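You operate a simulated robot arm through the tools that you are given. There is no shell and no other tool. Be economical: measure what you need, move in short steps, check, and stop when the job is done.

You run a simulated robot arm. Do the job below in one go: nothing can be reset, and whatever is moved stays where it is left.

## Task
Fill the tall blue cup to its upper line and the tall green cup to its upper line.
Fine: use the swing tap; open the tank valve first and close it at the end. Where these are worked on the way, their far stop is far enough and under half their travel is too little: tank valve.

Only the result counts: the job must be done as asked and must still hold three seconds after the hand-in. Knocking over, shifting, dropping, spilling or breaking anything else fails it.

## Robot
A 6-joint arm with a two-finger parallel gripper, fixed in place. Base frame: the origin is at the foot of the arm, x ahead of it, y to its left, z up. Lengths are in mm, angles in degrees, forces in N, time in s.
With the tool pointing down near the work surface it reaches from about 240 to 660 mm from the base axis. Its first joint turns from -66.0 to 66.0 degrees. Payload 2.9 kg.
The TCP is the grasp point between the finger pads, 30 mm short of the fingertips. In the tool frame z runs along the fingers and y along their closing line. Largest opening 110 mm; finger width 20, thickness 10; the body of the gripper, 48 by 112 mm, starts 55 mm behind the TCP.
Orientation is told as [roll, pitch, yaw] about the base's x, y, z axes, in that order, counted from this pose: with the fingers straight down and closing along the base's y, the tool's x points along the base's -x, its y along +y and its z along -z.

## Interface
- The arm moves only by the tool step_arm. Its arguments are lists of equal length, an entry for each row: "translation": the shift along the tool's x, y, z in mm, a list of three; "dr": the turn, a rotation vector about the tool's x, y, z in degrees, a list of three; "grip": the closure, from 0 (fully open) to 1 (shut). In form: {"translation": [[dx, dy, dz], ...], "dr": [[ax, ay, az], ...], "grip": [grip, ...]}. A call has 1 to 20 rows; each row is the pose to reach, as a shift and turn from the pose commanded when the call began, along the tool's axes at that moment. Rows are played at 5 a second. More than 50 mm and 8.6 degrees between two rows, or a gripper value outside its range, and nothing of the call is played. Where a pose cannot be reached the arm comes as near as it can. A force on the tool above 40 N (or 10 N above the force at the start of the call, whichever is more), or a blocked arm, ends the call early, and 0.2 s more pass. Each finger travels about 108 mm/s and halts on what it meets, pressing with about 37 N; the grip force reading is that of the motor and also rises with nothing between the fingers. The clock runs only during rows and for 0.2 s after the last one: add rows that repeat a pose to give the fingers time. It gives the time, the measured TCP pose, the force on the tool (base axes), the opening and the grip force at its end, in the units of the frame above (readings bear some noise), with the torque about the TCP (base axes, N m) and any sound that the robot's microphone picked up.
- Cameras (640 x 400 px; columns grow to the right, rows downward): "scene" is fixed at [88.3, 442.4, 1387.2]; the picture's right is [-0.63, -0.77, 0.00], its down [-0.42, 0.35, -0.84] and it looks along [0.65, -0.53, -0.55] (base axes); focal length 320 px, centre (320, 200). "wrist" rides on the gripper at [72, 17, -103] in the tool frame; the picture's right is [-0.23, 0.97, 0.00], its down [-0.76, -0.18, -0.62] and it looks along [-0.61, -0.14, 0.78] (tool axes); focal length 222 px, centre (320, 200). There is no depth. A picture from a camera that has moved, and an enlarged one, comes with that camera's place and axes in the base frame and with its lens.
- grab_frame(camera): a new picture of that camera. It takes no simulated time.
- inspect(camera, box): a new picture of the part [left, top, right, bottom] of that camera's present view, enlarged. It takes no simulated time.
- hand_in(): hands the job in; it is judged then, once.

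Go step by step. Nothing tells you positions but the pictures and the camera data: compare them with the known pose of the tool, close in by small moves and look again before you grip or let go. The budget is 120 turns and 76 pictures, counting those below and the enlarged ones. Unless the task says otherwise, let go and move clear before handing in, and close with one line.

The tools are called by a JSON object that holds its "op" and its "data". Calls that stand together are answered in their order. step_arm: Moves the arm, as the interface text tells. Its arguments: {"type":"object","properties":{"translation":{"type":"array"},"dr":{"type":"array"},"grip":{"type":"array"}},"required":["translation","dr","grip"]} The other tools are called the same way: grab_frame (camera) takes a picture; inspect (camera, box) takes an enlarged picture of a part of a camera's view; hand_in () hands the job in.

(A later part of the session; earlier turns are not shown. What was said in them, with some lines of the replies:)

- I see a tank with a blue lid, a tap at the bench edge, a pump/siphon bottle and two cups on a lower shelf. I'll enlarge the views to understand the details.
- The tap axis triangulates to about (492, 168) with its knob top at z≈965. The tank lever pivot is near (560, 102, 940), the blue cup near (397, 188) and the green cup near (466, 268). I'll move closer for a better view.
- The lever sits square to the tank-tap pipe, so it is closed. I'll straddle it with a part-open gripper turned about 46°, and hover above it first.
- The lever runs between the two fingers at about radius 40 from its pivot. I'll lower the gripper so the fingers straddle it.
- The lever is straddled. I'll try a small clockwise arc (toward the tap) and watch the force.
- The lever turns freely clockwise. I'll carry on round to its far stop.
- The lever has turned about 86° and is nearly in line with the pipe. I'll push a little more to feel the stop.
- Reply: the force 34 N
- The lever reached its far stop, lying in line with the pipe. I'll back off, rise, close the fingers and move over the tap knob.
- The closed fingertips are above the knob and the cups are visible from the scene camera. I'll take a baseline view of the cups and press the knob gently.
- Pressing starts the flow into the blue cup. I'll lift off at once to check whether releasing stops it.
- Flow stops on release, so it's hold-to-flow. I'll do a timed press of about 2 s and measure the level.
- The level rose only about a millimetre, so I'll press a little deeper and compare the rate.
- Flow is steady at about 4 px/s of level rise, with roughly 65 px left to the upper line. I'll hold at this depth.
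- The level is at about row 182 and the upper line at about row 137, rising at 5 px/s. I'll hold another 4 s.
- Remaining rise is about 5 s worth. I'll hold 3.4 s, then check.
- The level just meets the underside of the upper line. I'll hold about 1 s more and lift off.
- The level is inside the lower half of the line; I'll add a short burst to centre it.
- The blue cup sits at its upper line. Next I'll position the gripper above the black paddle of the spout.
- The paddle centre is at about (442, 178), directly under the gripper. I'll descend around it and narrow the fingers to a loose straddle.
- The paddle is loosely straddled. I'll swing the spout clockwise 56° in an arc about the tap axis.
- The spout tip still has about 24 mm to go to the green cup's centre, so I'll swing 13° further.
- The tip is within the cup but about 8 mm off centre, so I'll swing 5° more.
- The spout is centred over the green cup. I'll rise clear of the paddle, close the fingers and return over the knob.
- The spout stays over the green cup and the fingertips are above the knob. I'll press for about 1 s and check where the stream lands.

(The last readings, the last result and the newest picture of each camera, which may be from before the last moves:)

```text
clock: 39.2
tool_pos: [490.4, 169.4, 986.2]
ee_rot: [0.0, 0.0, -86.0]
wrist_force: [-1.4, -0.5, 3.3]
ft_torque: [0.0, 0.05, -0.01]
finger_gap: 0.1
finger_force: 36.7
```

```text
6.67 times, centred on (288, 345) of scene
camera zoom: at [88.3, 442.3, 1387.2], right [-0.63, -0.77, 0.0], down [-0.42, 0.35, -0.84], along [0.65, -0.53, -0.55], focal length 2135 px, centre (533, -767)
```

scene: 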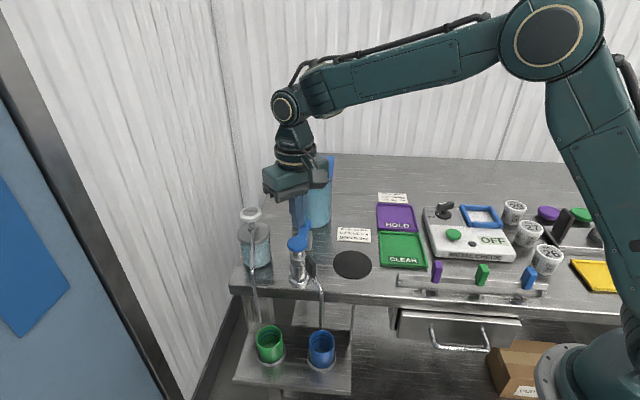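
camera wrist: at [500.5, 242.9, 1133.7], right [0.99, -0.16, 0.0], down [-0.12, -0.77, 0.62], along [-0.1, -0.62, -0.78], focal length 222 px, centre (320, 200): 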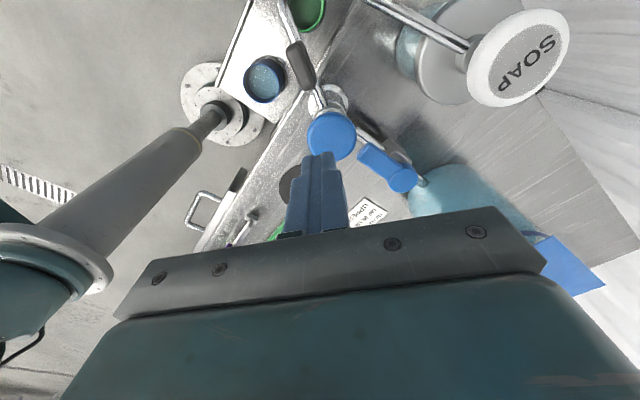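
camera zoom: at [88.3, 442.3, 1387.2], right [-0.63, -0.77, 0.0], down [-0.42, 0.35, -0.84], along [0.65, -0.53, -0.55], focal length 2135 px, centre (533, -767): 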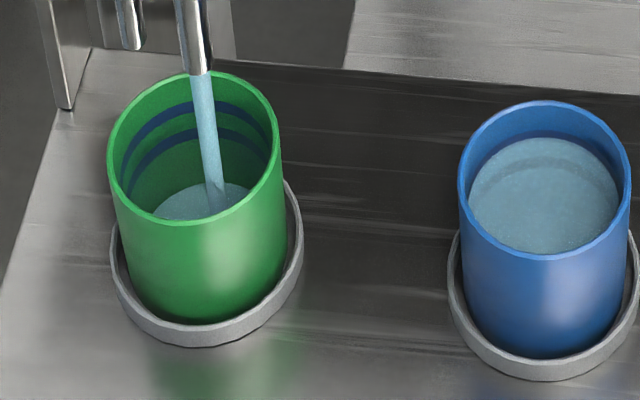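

The stream lands well inside the green cup. I'll hold, knowing the blue cup needed about 16 s.

{"op": "step_arm", "data": {"translation": [[0, 0, 0], [0, 0, 0], [0, 0, 0], [0, 0, 0], [0, 0, 0], [0, 0, 0], [0, 0, 0], [0, 0, 0], [0, 0, 0], [0, 0, 0], [0, 0, 0], [0, 0, 0], [0, 0, 0], [0, 0, 0], [0, 0, 0], [0, 0, 0], [0, 0, 0], [0, 0, 0], [0, 0, 0], [0, 0, 0]], "dr": [[0, 0, 0], [0, 0, 0], [0, 0, 0], [0, 0, 0], [0, 0, 0], [0, 0, 0], [0, 0, 0], [0, 0, 0], [0, 0, 0], [0, 0, 0], [0, 0, 0], [0, 0, 0], [0, 0, 0], [0, 0, 0], [0, 0, 0], [0, 0, 0], [0, 0, 0], [0, 0, 0], [0, 0, 0], [0, 0, 0]], "grip": [1, 1, 1, 1, 1, 1, 1, 1, 1, 1, 1, 1, 1, 1, 1, 1, 1, 1, 1, 1]}}

{"op": "inspect", "data": {"camera": "scene", "box": [240, 315, 336, 375]}}

```text
clock: 43.4
tool_pos: [488.9, 169.6, 985.8]
ee_rot: [0.0, 0.0, -85.8]
wrist_force: [0.1, -0.4, 2.6]
ft_torque: [-0.01, -0.02, -0.01]
finger_gap: 0.2
finger_force: 37.0
```

```text
6.67 times, centred on (288, 345) of scene
camera zoom: at [88.3, 442.3, 1387.2], right [-0.63, -0.77, 0.0], down [-0.42, 0.35, -0.84], along [0.65, -0.53, -0.55], focal length 2135 px, centre (533, -767)
```

zoom: 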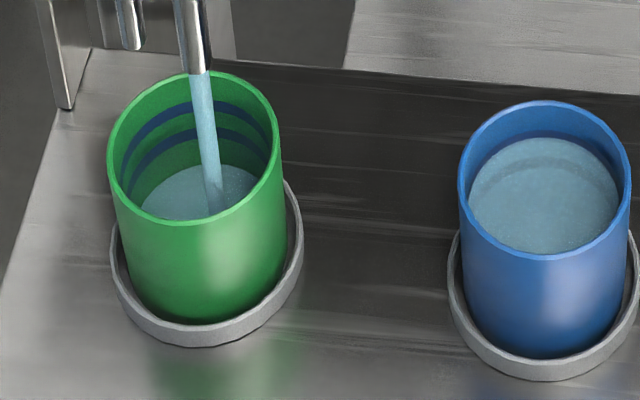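

The level rose from about row 182 to row 164, as expected. I'll continue for another 4.2 s.

{"op": "step_arm", "data": {"translation": [[0, 0, 0], [0, 0, 0], [0, 0, 0], [0, 0, 0], [0, 0, 0], [0, 0, 0], [0, 0, 0], [0, 0, 0], [0, 0, 0], [0, 0, 0], [0, 0, 0], [0, 0, 0], [0, 0, 0], [0, 0, 0], [0, 0, 0], [0, 0, 0], [0, 0, 0], [0, 0, 0], [0, 0, 0], [0, 0, 0]], "dr": [[0, 0, 0], [0, 0, 0], [0, 0, 0], [0, 0, 0], [0, 0, 0], [0, 0, 0], [0, 0, 0], [0, 0, 0], [0, 0, 0], [0, 0, 0], [0, 0, 0], [0, 0, 0], [0, 0, 0], [0, 0, 0], [0, 0, 0], [0, 0, 0], [0, 0, 0], [0, 0, 0], [0, 0, 0], [0, 0, 0]], "grip": [1, 1, 1, 1, 1, 1, 1, 1, 1, 1, 1, 1, 1, 1, 1, 1, 1, 1, 1, 1]}}

{"op": "inspect", "data": {"camera": "scene", "box": [246, 315, 294, 345]}}

```text
clock: 47.6
tool_pos: [488.9, 168.1, 985.1]
ee_rot: [0.0, 0.0, -85.9]
wrist_force: [0.5, 0.1, 3.5]
ft_torque: [0.0, -0.02, 0.01]
finger_gap: 0.0
finger_force: 37.7
```

```text
13.33 times, centred on (270, 330) of scene
camera zoom: at [88.3, 442.4, 1387.2], right [-0.63, -0.77, 0.0], down [-0.42, 0.35, -0.84], along [0.65, -0.53, -0.55], focal length 4270 px, centre (987, -1533)
```

zoom: 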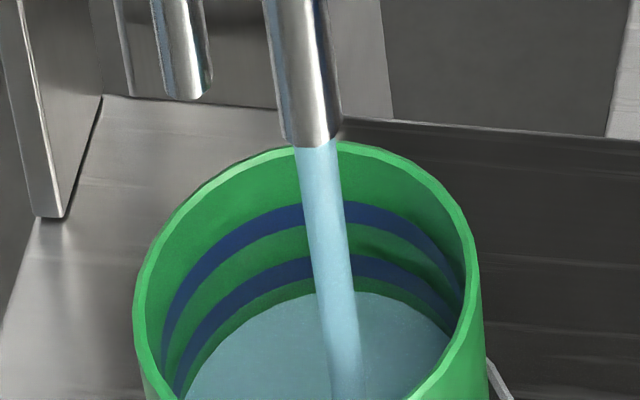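

About 80 px of this zoom remain at roughly 9–10 px/s. I'll hold another 4.2 s.

{"op": "step_arm", "data": {"translation": [[0, 0, 0], [0, 0, 0], [0, 0, 0], [0, 0, 0], [0, 0, 0], [0, 0, 0], [0, 0, 0], [0, 0, 0], [0, 0, 0], [0, 0, 0], [0, 0, 0], [0, 0, 0], [0, 0, 0], [0, 0, 0], [0, 0, 0], [0, 0, 0], [0, 0, 0], [0, 0, 0], [0, 0, 0], [0, 0, 0]], "dr": [[0, 0, 0], [0, 0, 0], [0, 0, 0], [0, 0, 0], [0, 0, 0], [0, 0, 0], [0, 0, 0], [0, 0, 0], [0, 0, 0], [0, 0, 0], [0, 0, 0], [0, 0, 0], [0, 0, 0], [0, 0, 0], [0, 0, 0], [0, 0, 0], [0, 0, 0], [0, 0, 0], [0, 0, 0], [0, 0, 0]], "grip": [1, 1, 1, 1, 1, 1, 1, 1, 1, 1, 1, 1, 1, 1, 1, 1, 1, 1, 1, 1]}}

{"op": "inspect", "data": {"camera": "scene", "box": [246, 315, 294, 345]}}

```text
clock: 51.8
tool_pos: [490.4, 169.1, 985.4]
ee_rot: [0.0, -0.1, -85.9]
wrist_force: [0.4, 0.3, 2.2]
ft_torque: [0.0, -0.03, 0.04]
finger_gap: 0.0
finger_force: 37.0
```

```text
13.33 times, centred on (270, 330) of scene
camera zoom: at [88.3, 442.4, 1387.2], right [-0.63, -0.77, 0.0], down [-0.42, 0.35, -0.84], along [0.65, -0.53, -0.55], focal length 4270 px, centre (987, -1533)
```

zoom: 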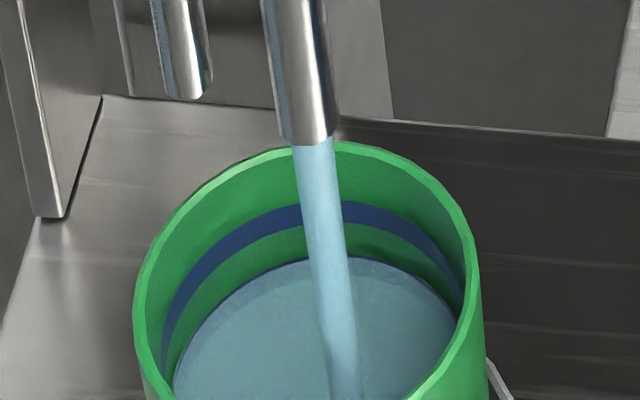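

About 45 px remain, so about 5 s. I'll hold 3.6 s and check.

{"op": "step_arm", "data": {"translation": [[0, 0, 0], [0, 0, 0], [0, 0, 0], [0, 0, 0], [0, 0, 0], [0, 0, 0], [0, 0, 0], [0, 0, 0], [0, 0, 0], [0, 0, 0], [0, 0, 0], [0, 0, 0], [0, 0, 0], [0, 0, 0], [0, 0, 0], [0, 0, 0], [0, 0, 0]], "dr": [[0, 0, 0], [0, 0, 0], [0, 0, 0], [0, 0, 0], [0, 0, 0], [0, 0, 0], [0, 0, 0], [0, 0, 0], [0, 0, 0], [0, 0, 0], [0, 0, 0], [0, 0, 0], [0, 0, 0], [0, 0, 0], [0, 0, 0], [0, 0, 0], [0, 0, 0]], "grip": [1, 1, 1, 1, 1, 1, 1, 1, 1, 1, 1, 1, 1, 1, 1, 1, 1]}}

{"op": "inspect", "data": {"camera": "scene", "box": [246, 315, 294, 345]}}

```text
clock: 55.4
tool_pos: [490.6, 168.1, 986.0]
ee_rot: [-0.1, 0.0, -85.8]
wrist_force: [1.1, 0.4, 2.7]
ft_torque: [-0.01, 0.04, 0.0]
finger_gap: 0.1
finger_force: 37.4
```

```text
13.33 times, centred on (270, 330) of scene
camera zoom: at [88.3, 442.4, 1387.2], right [-0.63, -0.77, 0.0], down [-0.42, 0.35, -0.84], along [0.65, -0.53, -0.55], focal length 4270 px, centre (987, -1533)
```

zoom: 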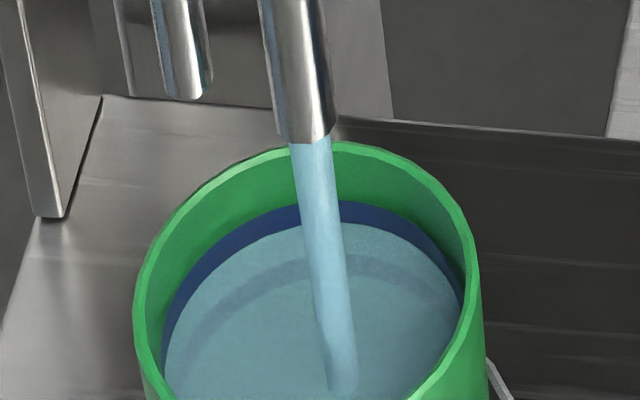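

The level touches the lower part of the line; I'll hold 1 s more and lift off.

{"op": "step_arm", "data": {"translation": [[0, 0, 0], [0, 0, 0], [0, 0, 0], [0, 0, 0], [0, 0, 0], [0, 0, -25], [0, 0, -45], [0, 0, -45], [0, 0, -45]], "dr": [[0, 0, 0], [0, 0, 0], [0, 0, 0], [0, 0, 0], [0, 0, 0], [0, 0, 0], [0, 0, 0], [0, 0, 0], [0, 0, 0]], "grip": [1, 1, 1, 1, 1, 1, 1, 1, 1]}}

{"op": "inspect", "data": {"camera": "scene", "box": [246, 315, 294, 345]}}

```text
clock: 57.4
tool_pos: [490.4, 168.0, 1030.4]
ee_rot: [0.1, 0.0, -85.8]
wrist_force: [0.2, -0.2, -0.2]
ft_torque: [0.02, 0.01, 0.0]
finger_gap: 0.0
finger_force: 37.0
```

```text
13.33 times, centred on (270, 330) of scene
camera zoom: at [88.3, 442.4, 1387.2], right [-0.63, -0.77, 0.0], down [-0.42, 0.35, -0.84], along [0.65, -0.53, -0.55], focal length 4270 px, centre (987, -1533)
```

zoom: 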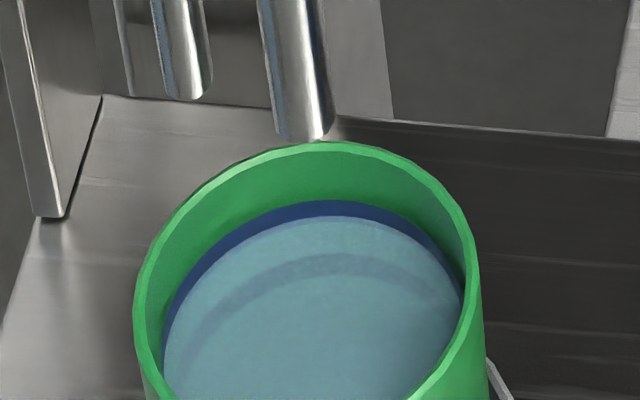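

The green cup is at its upper line, matching the blue. Now I'll go back over the tank lever to close it.

{"op": "step_arm", "data": {"translation": [[-7.6, 7.3, 0], [-15.2, 14.6, 0], [-22.8, 22, 0], [-30.5, 29.3, 0], [-38, 36.6, 0], [-45.7, 43.9, 0], [-45.7, 43.9, 0]], "dr": [[0, 0, -7], [0, 0, -14], [0, 0, -21], [0, 0, -28], [0, 0, -35], [0, 0, -41], [0, 0, -41]], "grip": [0.9, 0.75, 0.59, 0.59, 0.59, 0.59, 0.59]}}

{"op": "grab_frame", "data": {"camera": "wrist"}}

```text
clock: 59.0
tool_pos: [537.8, 126.2, 1029.9]
ee_rot: [0.0, 0.0, -44.8]
wrist_force: [0.0, -0.1, 0.5]
ft_torque: [0.03, 0.01, 0.03]
finger_gap: 45.3
finger_force: 0.2
```

```text
28 pictures are left
camera wrist: at [497.7, 189.6, 1134.1], right [0.85, 0.53, 0.0], down [0.41, -0.66, 0.62], along [0.33, -0.53, -0.78], focal length 222 px, centre (320, 200)
```

wrist: 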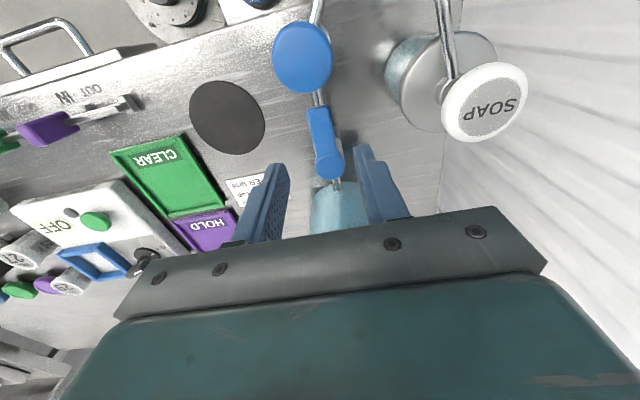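

The lever lies between the fingers, so I'll descend to straddle it.

{"op": "step_arm", "data": {"translation": [[0, 0, 35], [0, 0, 65], [0, 0, 84], [0, 0, 84]], "dr": [[0, 0, 0], [0, 0, 0], [0, 0, 0], [0, 0, 0]], "grip": [0.59, 0.59, 0.59, 0.59]}}

{"op": "grab_frame", "data": {"camera": "wrist"}}

```text
clock: 60.0
tool_pos: [537.0, 126.6, 945.8]
ee_rot: [0.0, -0.1, -44.9]
wrist_force: [1.1, 0.5, -0.1]
ft_torque: [-0.01, -0.03, 0.0]
finger_gap: 45.1
finger_force: 0.0
```

```text
27 pictures are left
camera wrist: at [497.2, 189.6, 1050.0], right [0.85, 0.53, 0.0], down [0.41, -0.66, 0.62], along [0.33, -0.53, -0.78], focal length 222 px, centre (320, 200)
```

wrist: 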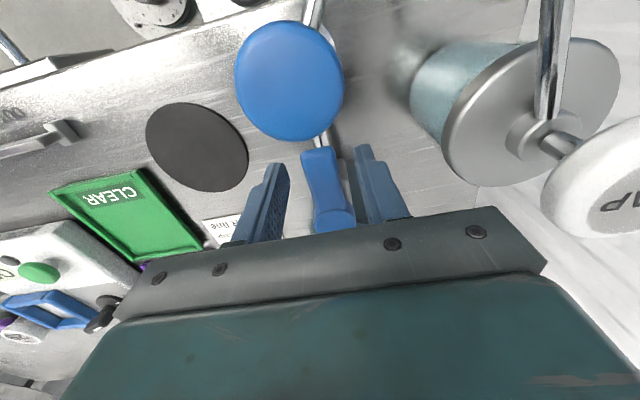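

Straddled. I'll sweep the lever back counter-clockwise about its pivot.

{"op": "step_arm", "data": {"translation": [[-0.4, -5.6, 0], [-1.6, -11, 0], [-3.5, -16.3, 0], [-6.1, -21.2, 0], [-9.4, -25.7, 0], [-13.2, -29.7, 0], [-17.6, -33.2, 0], [-22.5, -36, 0], [-27.6, -38, 0], [-33.1, -39.4, 0], [-38.6, -40, 0], [-44.2, -39.8, 0]], "dr": [[0, 0, -8], [0, 0, -16], [0, 0, -24], [0, 0, -32], [0, 0, -40], [0, 0, -48], [0, 0, -56], [0, 0, -64], [0, 0, -72], [0, 0, -80], [0, 0, -88], [0, 0, -96]], "grip": [0.59, 0.59, 0.59, 0.59, 0.59, 0.59, 0.59, 0.59, 0.59, 0.59, 0.59, 0.59]}}

{"op": "grab_frame", "data": {"camera": "wrist"}}

```text
clock: 62.6
tool_pos: [538.9, 66.4, 945.6]
ee_rot: [0.0, 0.0, 51.2]
wrist_force: [0.0, 1.4, -0.1]
ft_torque: [0.06, -0.03, -0.03]
finger_gap: 46.0
finger_force: 0.7
```

```text
26 pictures are left
camera wrist: at [481.2, 20.6, 1049.7], right [-0.62, 0.79, 0.0], down [0.62, 0.48, 0.62], along [0.49, 0.38, -0.78], focal length 222 px, centre (320, 200)
```

wrist: 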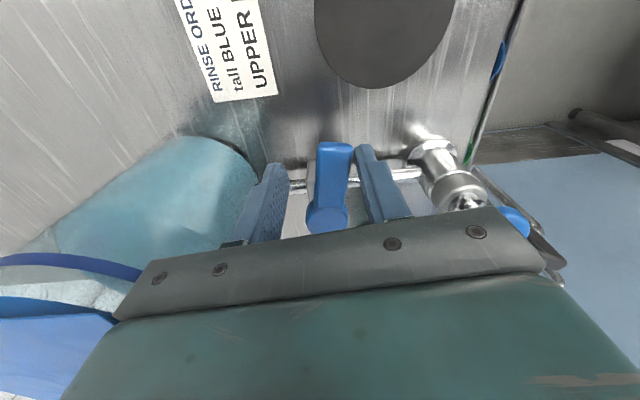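

Nearly there; I'll push a bit further to feel the closed stop.

{"op": "step_arm", "data": {"translation": [[-0.4, -5.6, 0], [-1.6, -11, 0], [-1.6, -11, 0]], "dr": [[0, 0, -8], [0, 0, -16], [0, 0, -16]], "grip": [0.59, 0.59, 0.59]}}

{"op": "inspect", "data": {"camera": "scene", "box": [240, 150, 400, 250]}}

```text
clock: 63.4
tool_pos: [549.6, 62.9, 946.5]
ee_rot: [0.1, -0.1, 67.4]
wrist_force: [-7.3, 14.7, 1.7]
ft_torque: [0.2, 0.18, -0.39]
finger_gap: 51.4
finger_force: 6.0
```

```text
4.00 times, centred on (320, 200) of scene
camera zoom: at [88.1, 442.7, 1387.1], right [-0.63, -0.77, 0.0], down [-0.42, 0.35, -0.84], along [0.65, -0.53, -0.55], focal length 1281 px, centre (320, 200)
```

zoom: 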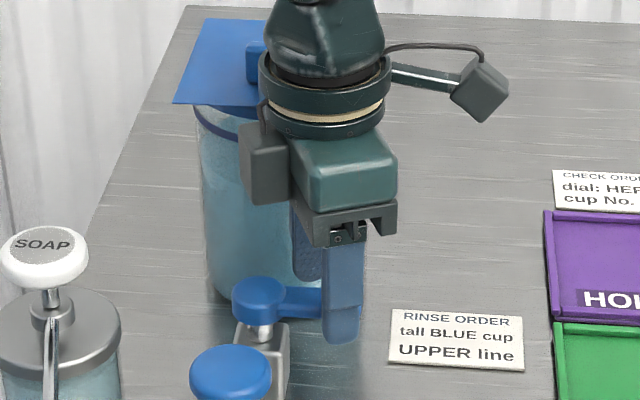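

The closed stop is reached. I'll back off and rise well clear.

{"op": "step_arm", "data": {"translation": [[-0.4, 5.6, 0], [-1.6, 11, 0], [-1.6, 11, -40], [-1.6, 11, -85], [30, 11, -120], [60, 11, -150], [60, 11, -150]], "dr": [[0, 0, 8], [0, 0, 16], [0, 0, 16], [0, 0, 16], [0, 0, 16], [0, 0, 16], [0, 0, 16]], "grip": [0.59, 0.59, 0.59, 0.59, 0.59, 0.59, 0.59]}}

{"op": "grab_frame", "data": {"camera": "scene"}}

{"op": "inspect", "data": {"camera": "scene", "box": [240, 180, 400, 280]}}

{"op": "inspect", "data": {"camera": "scene", "box": [240, 310, 352, 380]}}

```text
clock: 65.0
tool_pos: [517.5, 10.4, 1096.3]
ee_rot: [0.0, 0.0, 51.1]
wrist_force: [0.1, -0.2, -0.9]
ft_torque: [-0.04, 0.0, 0.02]
finger_gap: 45.2
finger_force: 0.0
```

```text
24 pictures are left
```

scene: 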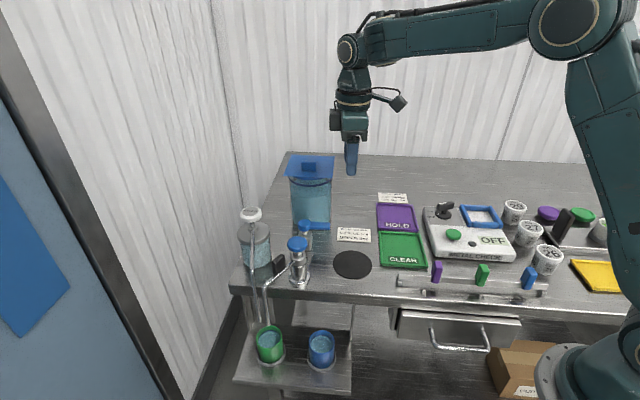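

```text
4.00 times, centred on (320, 230) of scene
camera zoom: at [88.3, 442.4, 1387.2], right [-0.63, -0.77, 0.0], down [-0.42, 0.35, -0.84], along [0.65, -0.53, -0.55], focal length 1281 px, centre (320, 80)
```

zoom: 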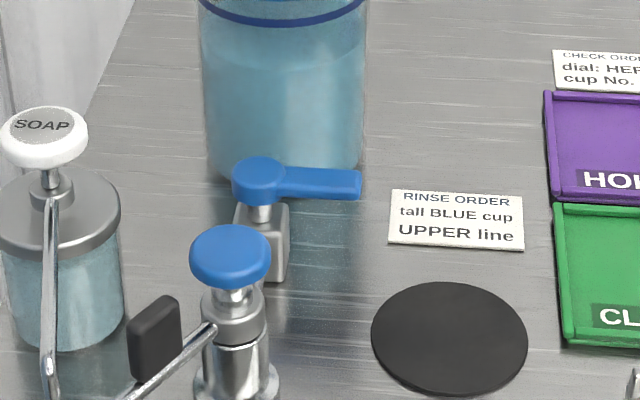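

```text
5.71 times, centred on (296, 345) of scene
camera zoom: at [88.3, 442.4, 1387.2], right [-0.63, -0.77, 0.0], down [-0.42, 0.35, -0.84], along [0.65, -0.53, -0.55], focal length 1830 px, centre (457, -629)
```

zoom: 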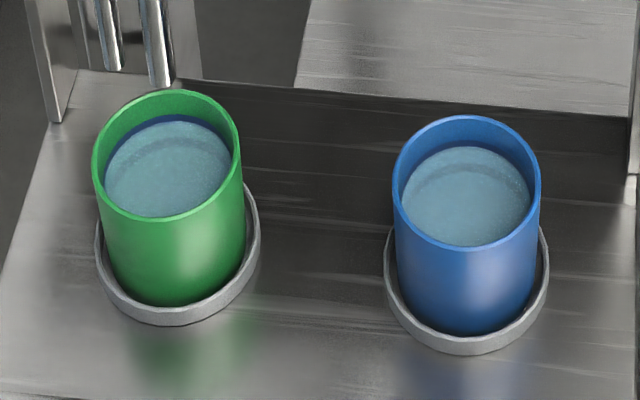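

The lever is back where it started, both cups are at their upper lines, nothing drips and the arm is clear. I'm handing in.

{"op": "hand_in", "data": {}}

```text
The job is handed in.
```

The tall blue and green cups are both filled to their upper lines with the swing tap. I opened the tank valve to its far stop first and closed it again at the end. The job is handed in.
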